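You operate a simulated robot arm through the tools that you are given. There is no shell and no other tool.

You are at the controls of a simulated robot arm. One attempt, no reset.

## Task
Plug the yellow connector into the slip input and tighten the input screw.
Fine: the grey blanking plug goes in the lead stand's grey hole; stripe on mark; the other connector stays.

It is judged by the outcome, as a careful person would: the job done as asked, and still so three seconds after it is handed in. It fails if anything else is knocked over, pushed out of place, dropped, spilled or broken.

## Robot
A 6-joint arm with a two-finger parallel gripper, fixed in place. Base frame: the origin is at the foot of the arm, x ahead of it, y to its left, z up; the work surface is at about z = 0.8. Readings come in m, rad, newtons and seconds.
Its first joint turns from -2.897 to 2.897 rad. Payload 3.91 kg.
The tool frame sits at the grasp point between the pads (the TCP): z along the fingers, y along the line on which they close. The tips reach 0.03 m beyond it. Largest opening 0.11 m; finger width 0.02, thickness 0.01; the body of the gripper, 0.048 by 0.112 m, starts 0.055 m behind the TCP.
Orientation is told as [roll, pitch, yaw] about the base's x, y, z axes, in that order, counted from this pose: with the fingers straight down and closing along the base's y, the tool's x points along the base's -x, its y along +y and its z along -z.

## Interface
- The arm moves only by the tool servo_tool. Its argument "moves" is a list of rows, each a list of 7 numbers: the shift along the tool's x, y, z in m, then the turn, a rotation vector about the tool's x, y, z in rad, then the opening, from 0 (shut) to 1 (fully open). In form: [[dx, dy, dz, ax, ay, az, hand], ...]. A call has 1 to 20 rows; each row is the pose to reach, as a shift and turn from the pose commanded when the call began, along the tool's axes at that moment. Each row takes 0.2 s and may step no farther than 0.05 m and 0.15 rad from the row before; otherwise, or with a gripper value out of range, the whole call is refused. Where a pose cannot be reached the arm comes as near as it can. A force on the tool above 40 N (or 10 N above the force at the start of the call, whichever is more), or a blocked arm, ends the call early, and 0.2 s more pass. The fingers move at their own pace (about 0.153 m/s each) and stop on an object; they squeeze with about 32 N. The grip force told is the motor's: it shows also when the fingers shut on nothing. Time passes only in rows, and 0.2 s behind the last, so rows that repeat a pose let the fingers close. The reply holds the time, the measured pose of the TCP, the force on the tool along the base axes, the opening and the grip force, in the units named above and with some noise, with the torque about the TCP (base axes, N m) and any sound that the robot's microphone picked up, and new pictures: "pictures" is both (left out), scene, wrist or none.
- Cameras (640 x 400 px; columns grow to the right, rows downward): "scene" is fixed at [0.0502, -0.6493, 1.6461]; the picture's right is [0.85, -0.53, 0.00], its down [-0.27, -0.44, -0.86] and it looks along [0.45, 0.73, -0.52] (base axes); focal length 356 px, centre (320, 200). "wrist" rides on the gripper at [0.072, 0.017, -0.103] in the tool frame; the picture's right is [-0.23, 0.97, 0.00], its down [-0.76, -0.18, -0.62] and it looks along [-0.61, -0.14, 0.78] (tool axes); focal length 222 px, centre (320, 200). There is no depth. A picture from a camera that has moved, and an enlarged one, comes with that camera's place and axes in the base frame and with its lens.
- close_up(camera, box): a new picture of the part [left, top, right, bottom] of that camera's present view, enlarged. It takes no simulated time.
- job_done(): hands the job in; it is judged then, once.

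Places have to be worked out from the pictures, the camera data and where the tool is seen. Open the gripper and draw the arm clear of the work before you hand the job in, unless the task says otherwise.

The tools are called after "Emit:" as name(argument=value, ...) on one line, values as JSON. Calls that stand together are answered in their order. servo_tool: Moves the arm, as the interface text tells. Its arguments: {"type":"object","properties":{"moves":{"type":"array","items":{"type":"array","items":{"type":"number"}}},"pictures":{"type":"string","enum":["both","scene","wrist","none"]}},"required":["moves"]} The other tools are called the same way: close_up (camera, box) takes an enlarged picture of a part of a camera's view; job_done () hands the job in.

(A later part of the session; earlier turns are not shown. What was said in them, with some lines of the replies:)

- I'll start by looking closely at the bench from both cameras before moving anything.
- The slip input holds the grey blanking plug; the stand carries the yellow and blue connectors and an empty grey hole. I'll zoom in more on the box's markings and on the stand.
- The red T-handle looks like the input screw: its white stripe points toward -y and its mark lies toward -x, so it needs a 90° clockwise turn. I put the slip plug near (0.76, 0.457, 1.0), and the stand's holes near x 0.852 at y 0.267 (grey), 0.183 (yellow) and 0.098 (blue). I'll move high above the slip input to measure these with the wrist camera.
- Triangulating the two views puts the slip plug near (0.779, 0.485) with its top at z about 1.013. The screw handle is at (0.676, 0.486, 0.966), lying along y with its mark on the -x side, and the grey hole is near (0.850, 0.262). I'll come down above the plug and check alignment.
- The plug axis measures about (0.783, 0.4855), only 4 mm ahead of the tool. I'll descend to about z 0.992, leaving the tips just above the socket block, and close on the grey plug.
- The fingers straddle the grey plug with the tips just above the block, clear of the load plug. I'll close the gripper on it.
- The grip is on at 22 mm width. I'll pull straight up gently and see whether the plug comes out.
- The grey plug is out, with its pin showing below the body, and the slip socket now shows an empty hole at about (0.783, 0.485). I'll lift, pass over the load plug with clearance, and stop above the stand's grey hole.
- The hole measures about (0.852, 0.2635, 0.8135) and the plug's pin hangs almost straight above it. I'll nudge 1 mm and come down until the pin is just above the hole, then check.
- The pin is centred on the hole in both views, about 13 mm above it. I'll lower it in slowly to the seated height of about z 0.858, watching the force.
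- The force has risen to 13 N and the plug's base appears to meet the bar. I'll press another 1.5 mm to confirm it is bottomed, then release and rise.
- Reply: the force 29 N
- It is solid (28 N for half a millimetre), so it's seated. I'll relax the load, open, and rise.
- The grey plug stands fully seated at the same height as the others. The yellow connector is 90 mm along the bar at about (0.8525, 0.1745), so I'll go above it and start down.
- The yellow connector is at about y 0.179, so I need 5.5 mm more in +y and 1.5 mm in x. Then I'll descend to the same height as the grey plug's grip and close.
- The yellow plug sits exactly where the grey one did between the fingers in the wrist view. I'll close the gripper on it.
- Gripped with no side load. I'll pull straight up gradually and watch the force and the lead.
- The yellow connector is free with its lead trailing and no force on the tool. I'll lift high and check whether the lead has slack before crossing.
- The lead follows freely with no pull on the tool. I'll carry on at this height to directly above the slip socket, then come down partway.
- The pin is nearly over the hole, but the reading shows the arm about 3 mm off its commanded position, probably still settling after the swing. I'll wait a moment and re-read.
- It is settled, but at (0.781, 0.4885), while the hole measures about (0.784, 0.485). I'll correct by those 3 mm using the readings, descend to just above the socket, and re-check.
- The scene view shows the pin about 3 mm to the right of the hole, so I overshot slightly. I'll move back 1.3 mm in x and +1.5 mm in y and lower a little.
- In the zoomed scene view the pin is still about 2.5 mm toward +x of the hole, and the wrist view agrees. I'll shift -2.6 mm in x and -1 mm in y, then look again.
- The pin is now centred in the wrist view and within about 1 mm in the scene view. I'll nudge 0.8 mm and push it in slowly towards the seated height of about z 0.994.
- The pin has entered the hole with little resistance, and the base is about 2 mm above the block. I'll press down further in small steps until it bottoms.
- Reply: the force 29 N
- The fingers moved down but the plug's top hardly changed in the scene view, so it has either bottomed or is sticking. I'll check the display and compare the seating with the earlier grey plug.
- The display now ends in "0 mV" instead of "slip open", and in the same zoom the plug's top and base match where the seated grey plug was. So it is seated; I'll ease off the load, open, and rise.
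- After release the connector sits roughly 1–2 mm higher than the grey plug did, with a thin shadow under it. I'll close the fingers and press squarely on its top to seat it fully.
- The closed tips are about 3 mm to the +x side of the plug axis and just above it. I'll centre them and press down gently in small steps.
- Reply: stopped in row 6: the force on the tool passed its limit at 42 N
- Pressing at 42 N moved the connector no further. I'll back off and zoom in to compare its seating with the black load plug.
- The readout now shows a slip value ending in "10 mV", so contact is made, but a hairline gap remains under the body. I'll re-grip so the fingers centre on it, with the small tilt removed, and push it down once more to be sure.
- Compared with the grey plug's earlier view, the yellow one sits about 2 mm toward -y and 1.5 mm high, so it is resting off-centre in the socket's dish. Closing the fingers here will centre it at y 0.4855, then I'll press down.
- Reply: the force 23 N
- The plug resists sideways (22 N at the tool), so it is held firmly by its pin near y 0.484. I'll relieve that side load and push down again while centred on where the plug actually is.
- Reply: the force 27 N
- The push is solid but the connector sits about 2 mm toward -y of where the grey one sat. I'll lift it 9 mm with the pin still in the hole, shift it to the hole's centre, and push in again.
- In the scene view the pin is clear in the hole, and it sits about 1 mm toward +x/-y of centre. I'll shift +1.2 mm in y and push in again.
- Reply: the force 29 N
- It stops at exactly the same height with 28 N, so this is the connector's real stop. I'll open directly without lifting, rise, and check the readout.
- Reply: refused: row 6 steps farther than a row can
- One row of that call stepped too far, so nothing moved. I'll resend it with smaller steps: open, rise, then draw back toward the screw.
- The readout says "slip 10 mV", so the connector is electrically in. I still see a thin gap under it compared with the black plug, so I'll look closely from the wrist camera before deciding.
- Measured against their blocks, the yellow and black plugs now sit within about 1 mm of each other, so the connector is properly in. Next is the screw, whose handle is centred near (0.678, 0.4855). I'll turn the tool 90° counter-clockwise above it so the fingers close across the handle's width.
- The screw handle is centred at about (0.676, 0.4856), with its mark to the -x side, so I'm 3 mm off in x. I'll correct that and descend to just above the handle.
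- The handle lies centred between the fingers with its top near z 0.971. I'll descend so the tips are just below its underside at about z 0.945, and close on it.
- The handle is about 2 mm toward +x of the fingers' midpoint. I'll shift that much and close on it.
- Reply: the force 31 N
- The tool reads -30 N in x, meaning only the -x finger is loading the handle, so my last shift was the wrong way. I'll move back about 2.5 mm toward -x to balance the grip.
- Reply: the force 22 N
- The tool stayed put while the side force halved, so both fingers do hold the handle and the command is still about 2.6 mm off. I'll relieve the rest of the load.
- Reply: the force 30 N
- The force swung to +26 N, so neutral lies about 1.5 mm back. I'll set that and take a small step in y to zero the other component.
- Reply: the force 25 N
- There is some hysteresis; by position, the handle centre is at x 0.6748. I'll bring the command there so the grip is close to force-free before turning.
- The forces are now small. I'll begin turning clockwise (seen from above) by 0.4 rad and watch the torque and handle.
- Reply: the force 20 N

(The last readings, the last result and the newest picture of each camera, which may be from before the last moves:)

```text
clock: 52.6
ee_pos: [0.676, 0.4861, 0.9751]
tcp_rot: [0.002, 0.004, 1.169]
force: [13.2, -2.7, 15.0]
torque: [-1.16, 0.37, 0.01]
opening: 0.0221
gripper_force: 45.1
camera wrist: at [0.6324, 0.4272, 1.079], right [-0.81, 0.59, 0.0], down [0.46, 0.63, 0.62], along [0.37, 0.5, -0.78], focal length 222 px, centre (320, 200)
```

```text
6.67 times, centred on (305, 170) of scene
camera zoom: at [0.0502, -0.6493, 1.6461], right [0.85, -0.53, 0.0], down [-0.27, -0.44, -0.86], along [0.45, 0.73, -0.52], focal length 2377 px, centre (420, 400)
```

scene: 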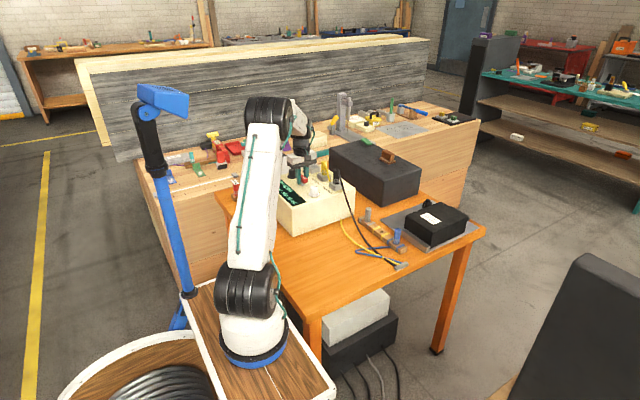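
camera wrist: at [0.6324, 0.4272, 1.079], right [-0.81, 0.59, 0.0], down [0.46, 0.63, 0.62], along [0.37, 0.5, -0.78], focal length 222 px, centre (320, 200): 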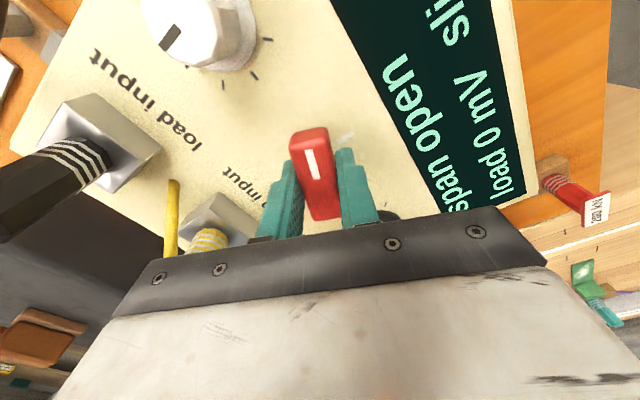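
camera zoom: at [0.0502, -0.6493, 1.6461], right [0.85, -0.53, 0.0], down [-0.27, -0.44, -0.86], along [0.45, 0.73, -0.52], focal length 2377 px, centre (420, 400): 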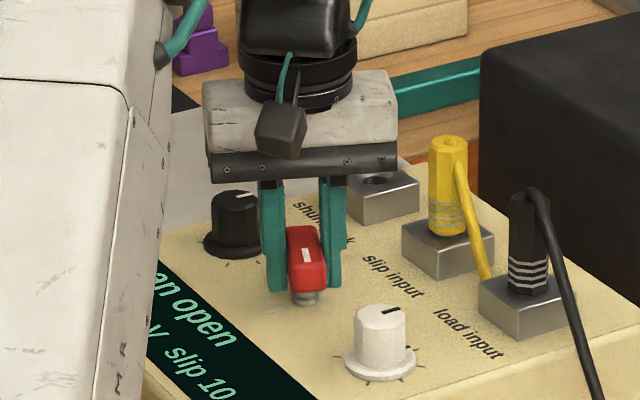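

The handle turns with the gripper, and the stripe is swinging toward the mark. I'll continue another 0.6 rad, easing off the slight downward push.

Emit:
servo_tool(moves=[[0, 0, -0.0003, 0, 0, 0.1, 0], [0, 0, -0.0006, 0, 0, 0.2, 0], [0, 0, -0.0006, 0, 0, 0.3, 0], [0, 0, -0.0006, 0, 0, 0.4, 0], [0, 0, -0.0006, 0, 0, 0.5, 0], [0, 0, -0.0006, 0, 0, 0.6, 0]], pictures="wrist")

Emit:
close_up(camera="wrist", box=[200, 60, 440, 210])

```text
clock: 54.0
ee_pos: [0.6758, 0.4859, 0.9746]
tcp_rot: [-0.002, 0.003, 0.57]
force: [25.4, -1.6, 13.8]
torque: [-0.41, 0.64, 0.03]
opening: 0.022
gripper_force: 45.0
camera wrist: at [0.6069, 0.4618, 1.0789], right [-0.33, 0.94, 0.0], down [0.74, 0.26, 0.62], along [0.59, 0.21, -0.78], focal length 222 px, centre (320, 200)
```

wrist: 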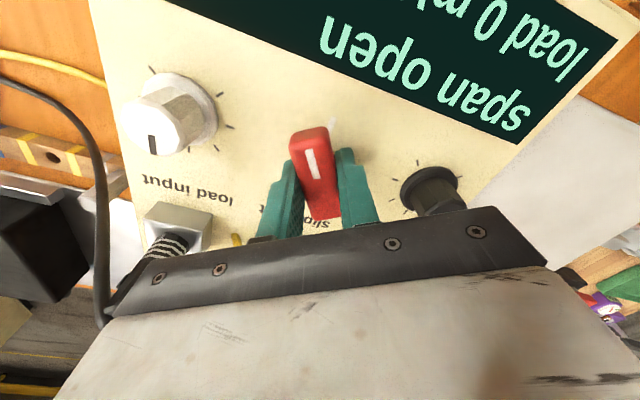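

```text
2.67 times, centred on (320, 135) of wrist
camera zoom: at [0.6069, 0.4618, 1.0789], right [-0.33, 0.94, 0.0], down [0.74, 0.26, 0.62], along [0.59, 0.21, -0.78], focal length 592 px, centre (320, 373)
```

zoom: 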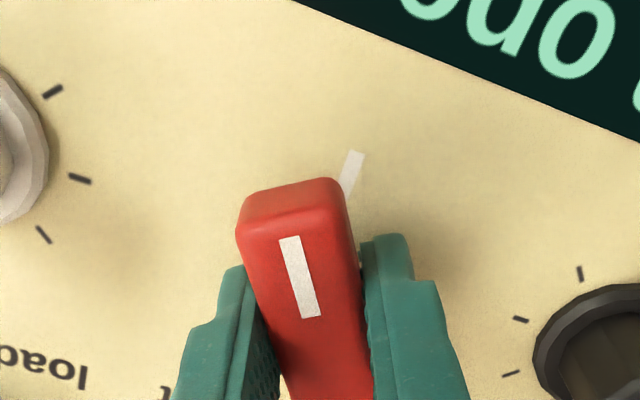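

The stripe is still about 0.57 rad short of the mark and a 25 N side load has built up. I'll continue 0.42 rad while shifting the command 1.5 mm toward +x to relieve it.

Emit:
servo_tool(moves=[[-0.0008, -0.0005, -0.0003, 0, 0, 0.07, 0], [-0.0013, -0.0008, -0.0003, 0, 0, 0.16, 0], [-0.0013, -0.0008, -0.0003, 0, 0, 0.25, 0], [-0.0013, -0.0008, -0.0003, 0, 0, 0.34, 0], [-0.0013, -0.0008, -0.0003, 0, 0, 0.42, 0]], pictures="wrist")

Emit:
close_up(camera="wrist", box=[200, 60, 440, 210])

```text
clock: 55.2
ee_pos: [0.6753, 0.4864, 0.9745]
tcp_rot: [-0.004, 0.006, 0.15]
force: [2.2, -17.3, 4.9]
torque: [0.29, 0.62, 0.04]
opening: 0.022
gripper_force: 45.0
camera wrist: at [0.6035, 0.4922, 1.079], right [0.08, 1.0, -0.01], down [0.78, -0.06, 0.62], along [0.62, -0.05, -0.78], focal length 222 px, centre (320, 200)
```

wrist: 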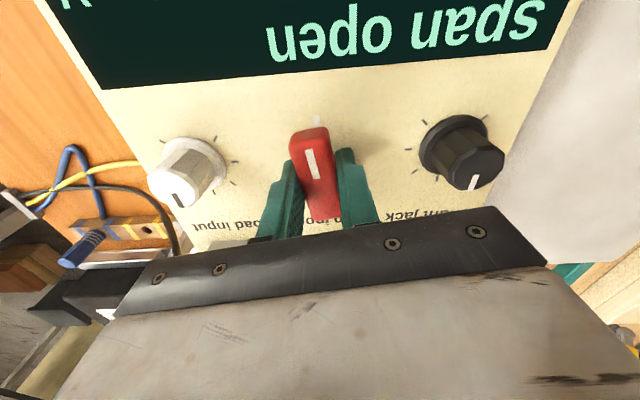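

```text
2.67 times, centred on (320, 135) of wrist
camera zoom: at [0.6035, 0.4922, 1.079], right [0.08, 1.0, -0.01], down [0.78, -0.06, 0.62], along [0.62, -0.05, -0.78], focal length 592 px, centre (320, 373)
```

zoom: 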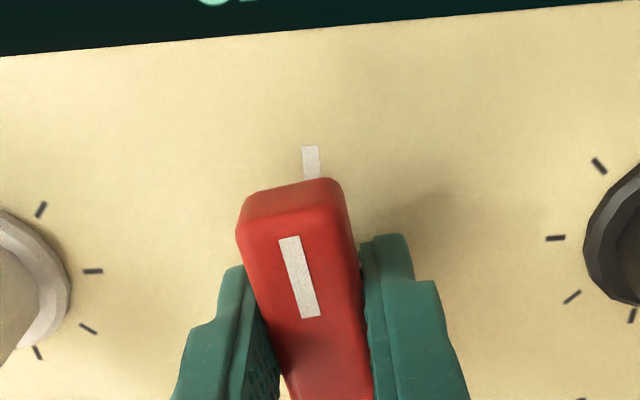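

About 0.15 rad remains to line the stripe up with the mark. I'll turn that last bit with a small correction in y.

Emit:
servo_tool(moves=[[0, -0.0006, 0, 0, 0, 0.05, 0], [0, -0.001, 0, 0, 0, 0.1, 0], [0, -0.001, 0, 0, 0, 0.15, 0], [0, -0.001, 0, 0, 0, 0.15, 0]])

Emit:
close_up(camera="wrist", box=[200, 60, 440, 210])

Emit:
close_up(camera="scene", box=[270, 150, 340, 210])

```text
clock: 56.2
ee_pos: [0.6769, 0.4847, 0.9761]
tcp_rot: [-0.005, 0.003, 0.0]
force: [-6.0, -16.9, 0.3]
torque: [0.44, 0.87, 0.06]
opening: 0.0221
gripper_force: 45.2
camera wrist: at [0.605, 0.5027, 1.0789], right [0.23, 0.97, 0.0], down [0.76, -0.17, 0.62], along [0.6, -0.14, -0.78], focal length 222 px, centre (320, 200)
```

scene: 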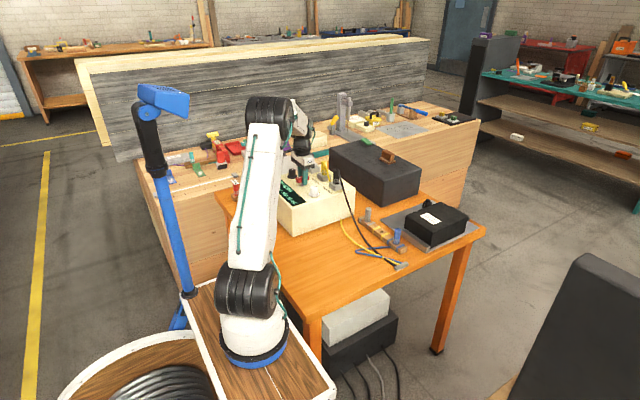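
wrist: 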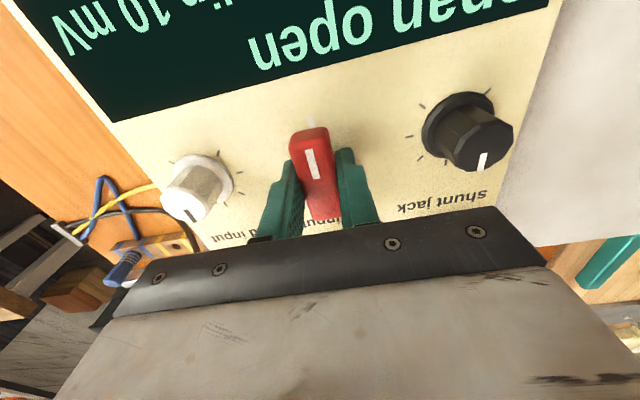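

```text
2.67 times, centred on (320, 135) of wrist
camera zoom: at [0.605, 0.5027, 1.0789], right [0.23, 0.97, 0.0], down [0.76, -0.17, 0.62], along [0.6, -0.14, -0.78], focal length 592 px, centre (320, 373)
```

zoom: 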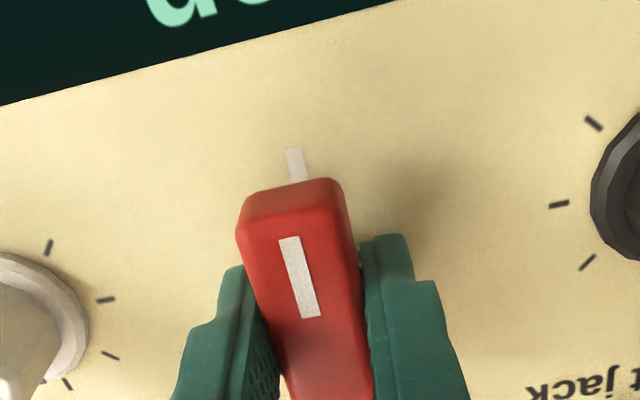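

```text
6.67 times, centred on (305, 180) of scene
camera zoom: at [0.0502, -0.6493, 1.6461], right [0.85, -0.53, 0.0], down [-0.27, -0.44, -0.86], along [0.45, 0.73, -0.52], focal length 2377 px, centre (420, 333)
```

zoom: 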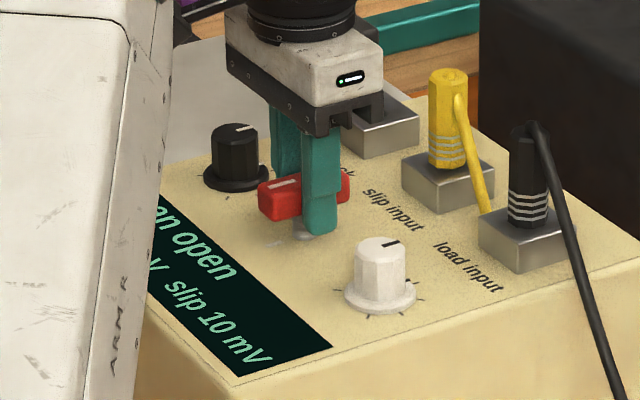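

The tool is back at yaw 0 and the stripe lies in line with the mark (both near y 0.4845). I'll ease the remaining side load, release the handle and rise straight up to check it stays there.

Emit:
servo_tool(moves=[[0, -0.001, 0, 0, 0, 0, 0], [0, -0.001, 0, 0, 0, 0, 0.2], [0, -0.001, 0, 0, 0, 0, 0.42], [0, -0.001, 0, 0, 0, 0, 0.42], [0, -0.001, -0.03, 0, 0, 0, 0.42], [0, -0.001, -0.07, 0, 0, 0, 0.42], [0, -0.001, -0.1, 0, 0, 0, 0.42], [0, -0.001, -0.1, 0, 0, 0, 0.42]])

Emit:
close_up(camera="wrist", box=[200, 30, 440, 180])

Emit:
close_up(camera="scene", box=[270, 150, 340, 210])

```text
clock: 58.0
ee_pos: [0.6749, 0.4849, 1.0727]
tcp_rot: [-0.004, 0.003, 0.0]
force: [-0.2, 0.4, -0.3]
torque: [-0.04, -0.01, 0.01]
opening: 0.0462
gripper_force: 0.0
camera wrist: at [0.6045, 0.5024, 1.1775], right [0.23, 0.97, 0.0], down [0.76, -0.17, 0.62], along [0.61, -0.14, -0.78], focal length 222 px, centre (320, 200)
```

scene: 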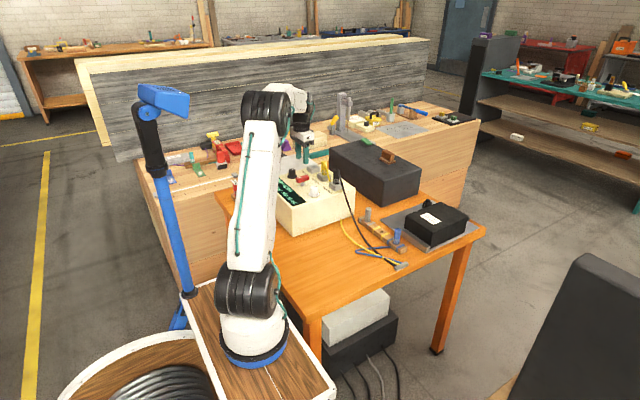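
wrist: 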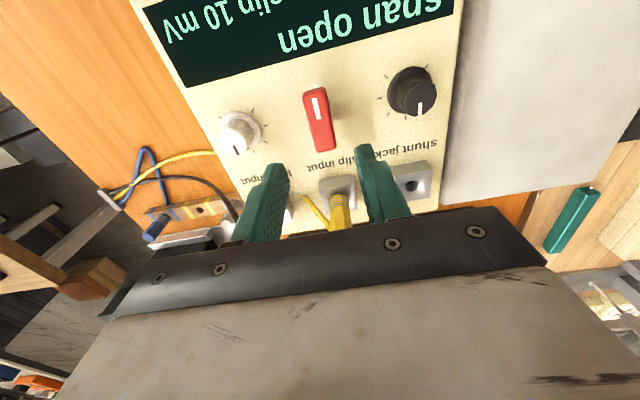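

```text
2.67 times, centred on (320, 105) of wrist
camera zoom: at [0.6045, 0.5024, 1.1775], right [0.23, 0.97, 0.0], down [0.76, -0.17, 0.62], along [0.61, -0.14, -0.78], focal length 592 px, centre (320, 453)
```

zoom: 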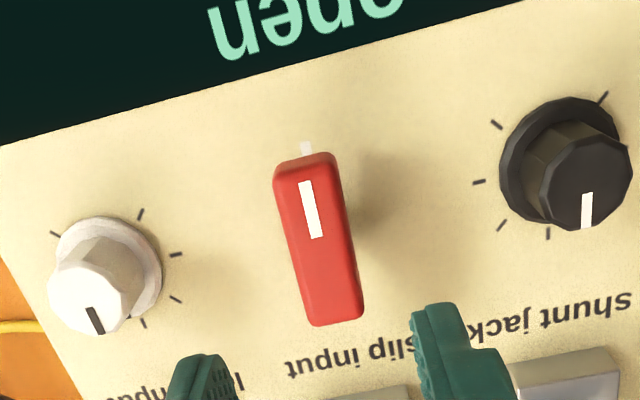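

```text
6.67 times, centred on (305, 180) of scene
camera zoom: at [0.0502, -0.6493, 1.6461], right [0.85, -0.53, 0.0], down [-0.27, -0.44, -0.86], along [0.45, 0.73, -0.52], focal length 2377 px, centre (420, 333)
```

zoom: 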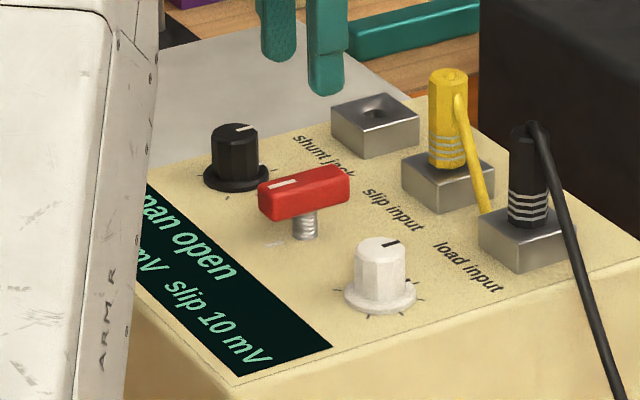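

The screw stays put with its stripe in line with the mark, the readout still shows "slip 10 mV", and nothing else on the panel has moved. I'll draw the arm up and back, clear of the work, then check everything a last time.

Emit:
servo_tool(moves=[[0, 0, -0.04, 0, 0, 0, 0.6], [0, 0, -0.08, 0, 0, 0, 0.8], [0.01, 0, -0.12, 0, 0, 0, 1], [0.035, -0.03, -0.145, 0, 0, 0, 1], [0.06, -0.06, -0.165, 0, 0, 0, 1], [0.085, -0.09, -0.18, 0, 0, 0, 1], [0.11, -0.12, -0.195, 0, 0, 0, 1], [0.135, -0.15, -0.2, 0, 0, 0, 1], [0.16, -0.18, -0.205, 0, 0, 0, 1], [0.185, -0.21, -0.21, 0, 0, 0, 1], [0.2, -0.24, -0.21, 0, 0, 0, 1], [0.2, -0.27, -0.21, 0, 0, 0, 1], [0.2, -0.27, -0.21, 0, 0, 0, 1]])

Emit:
close_up(camera="scene", box=[240, 140, 380, 230])

Emit:
close_up(camera="scene", box=[330, 180, 490, 280])

Emit:
close_up(camera="scene", box=[300, 155, 350, 190])

```text
clock: 60.8
ee_pos: [0.4784, 0.2152, 1.2854]
tcp_rot: [-0.004, 0.002, 0.001]
force: [-0.2, 0.4, -0.5]
torque: [0.02, 0.01, 0.01]
opening: 0.1099
gripper_force: 0.1
camera wrist: at [0.4059, 0.2331, 1.3897], right [0.23, 0.97, 0.0], down [0.76, -0.17, 0.62], along [0.61, -0.14, -0.78], focal length 222 px, centre (320, 200)
```

scene: 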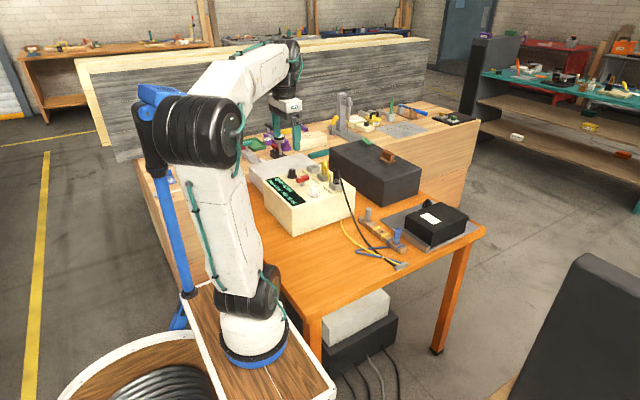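
wrist: 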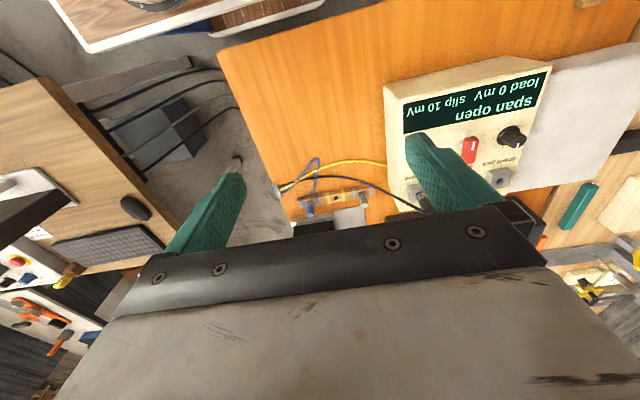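

```text
4.44 times, centred on (310, 185) of scene
camera zoom: at [0.0502, -0.6493, 1.6461], right [0.85, -0.53, 0.0], down [-0.27, -0.44, -0.86], along [0.45, 0.73, -0.52], focal length 1585 px, centre (364, 267)
```

zoom: 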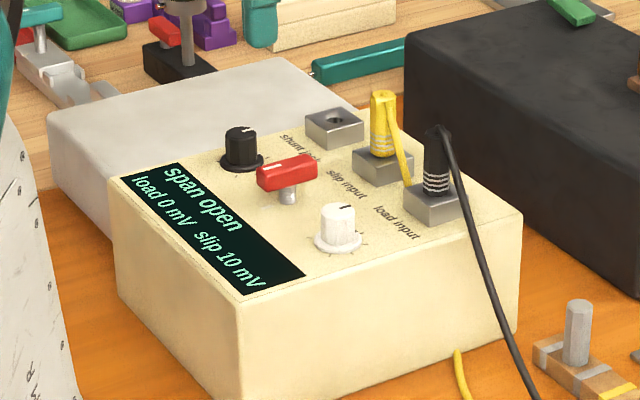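

```text
4.00 times, centred on (410, 230) of scene
camera zoom: at [0.0502, -0.6493, 1.6461], right [0.85, -0.53, 0.0], down [-0.27, -0.44, -0.86], along [0.45, 0.73, -0.52], focal length 1426 px, centre (-40, 80)
```

zoom: 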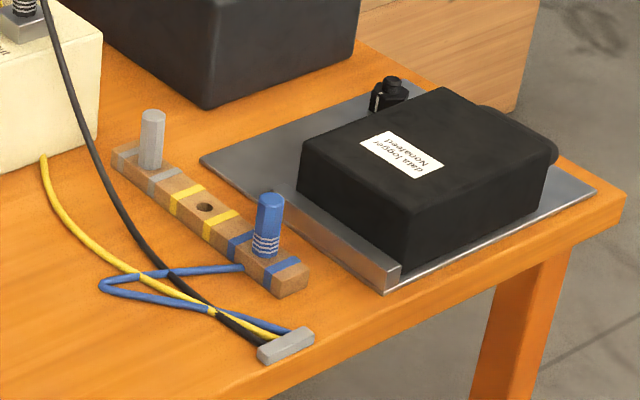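

```text
11.43 times, centred on (325, 172) of scene
camera zoom: at [0.0502, -0.6493, 1.6461], right [0.85, -0.53, 0.0], down [-0.27, -0.44, -0.86], along [0.45, 0.73, -0.52], focal length 4075 px, centre (263, 514)
```

zoom: 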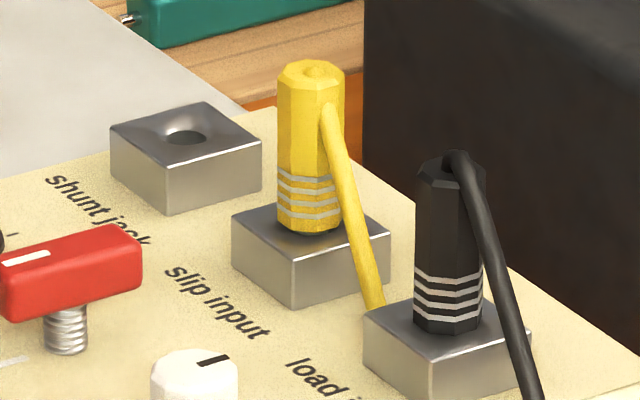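

Final check: the yellow connector is in the slip input and the readout shows "slip 10 mV". The red screw's stripe is in line with its mark, the grey plug is seated in the stand's grey hole, and the blue connector and everything else are where they were. The arm is clear with the gripper open, so I'm handing the job in.

Emit:
job_done()

```text
The job is handed in.
```

I've handed the job in. The yellow connector is plugged into the slip input and the input screw is tightened. The judging result hasn't come back.

- **Slip input:** The display changed from "slip open" to "slip 10 mV". The connector body sits about 1–1.5 mm higher than the grey plug did, with a thin gap underneath. Pushing harder, up to 42 N, didn't move it any lower, so I took that as its stop.
- **Input screw:** I turned the red handle 90° clockwise and its stripe lines up with the mark. I stopped there because I felt no hard stop.
- **Grey blanking plug:** It is fully seated in the lead stand's grey hole.
- **Other connectors:** The blue connector stayed in the stand and the black plug stayed in the load input.

I saw nothing else knocked or moved. The arm is drawn back clear of the work with the gripper open.
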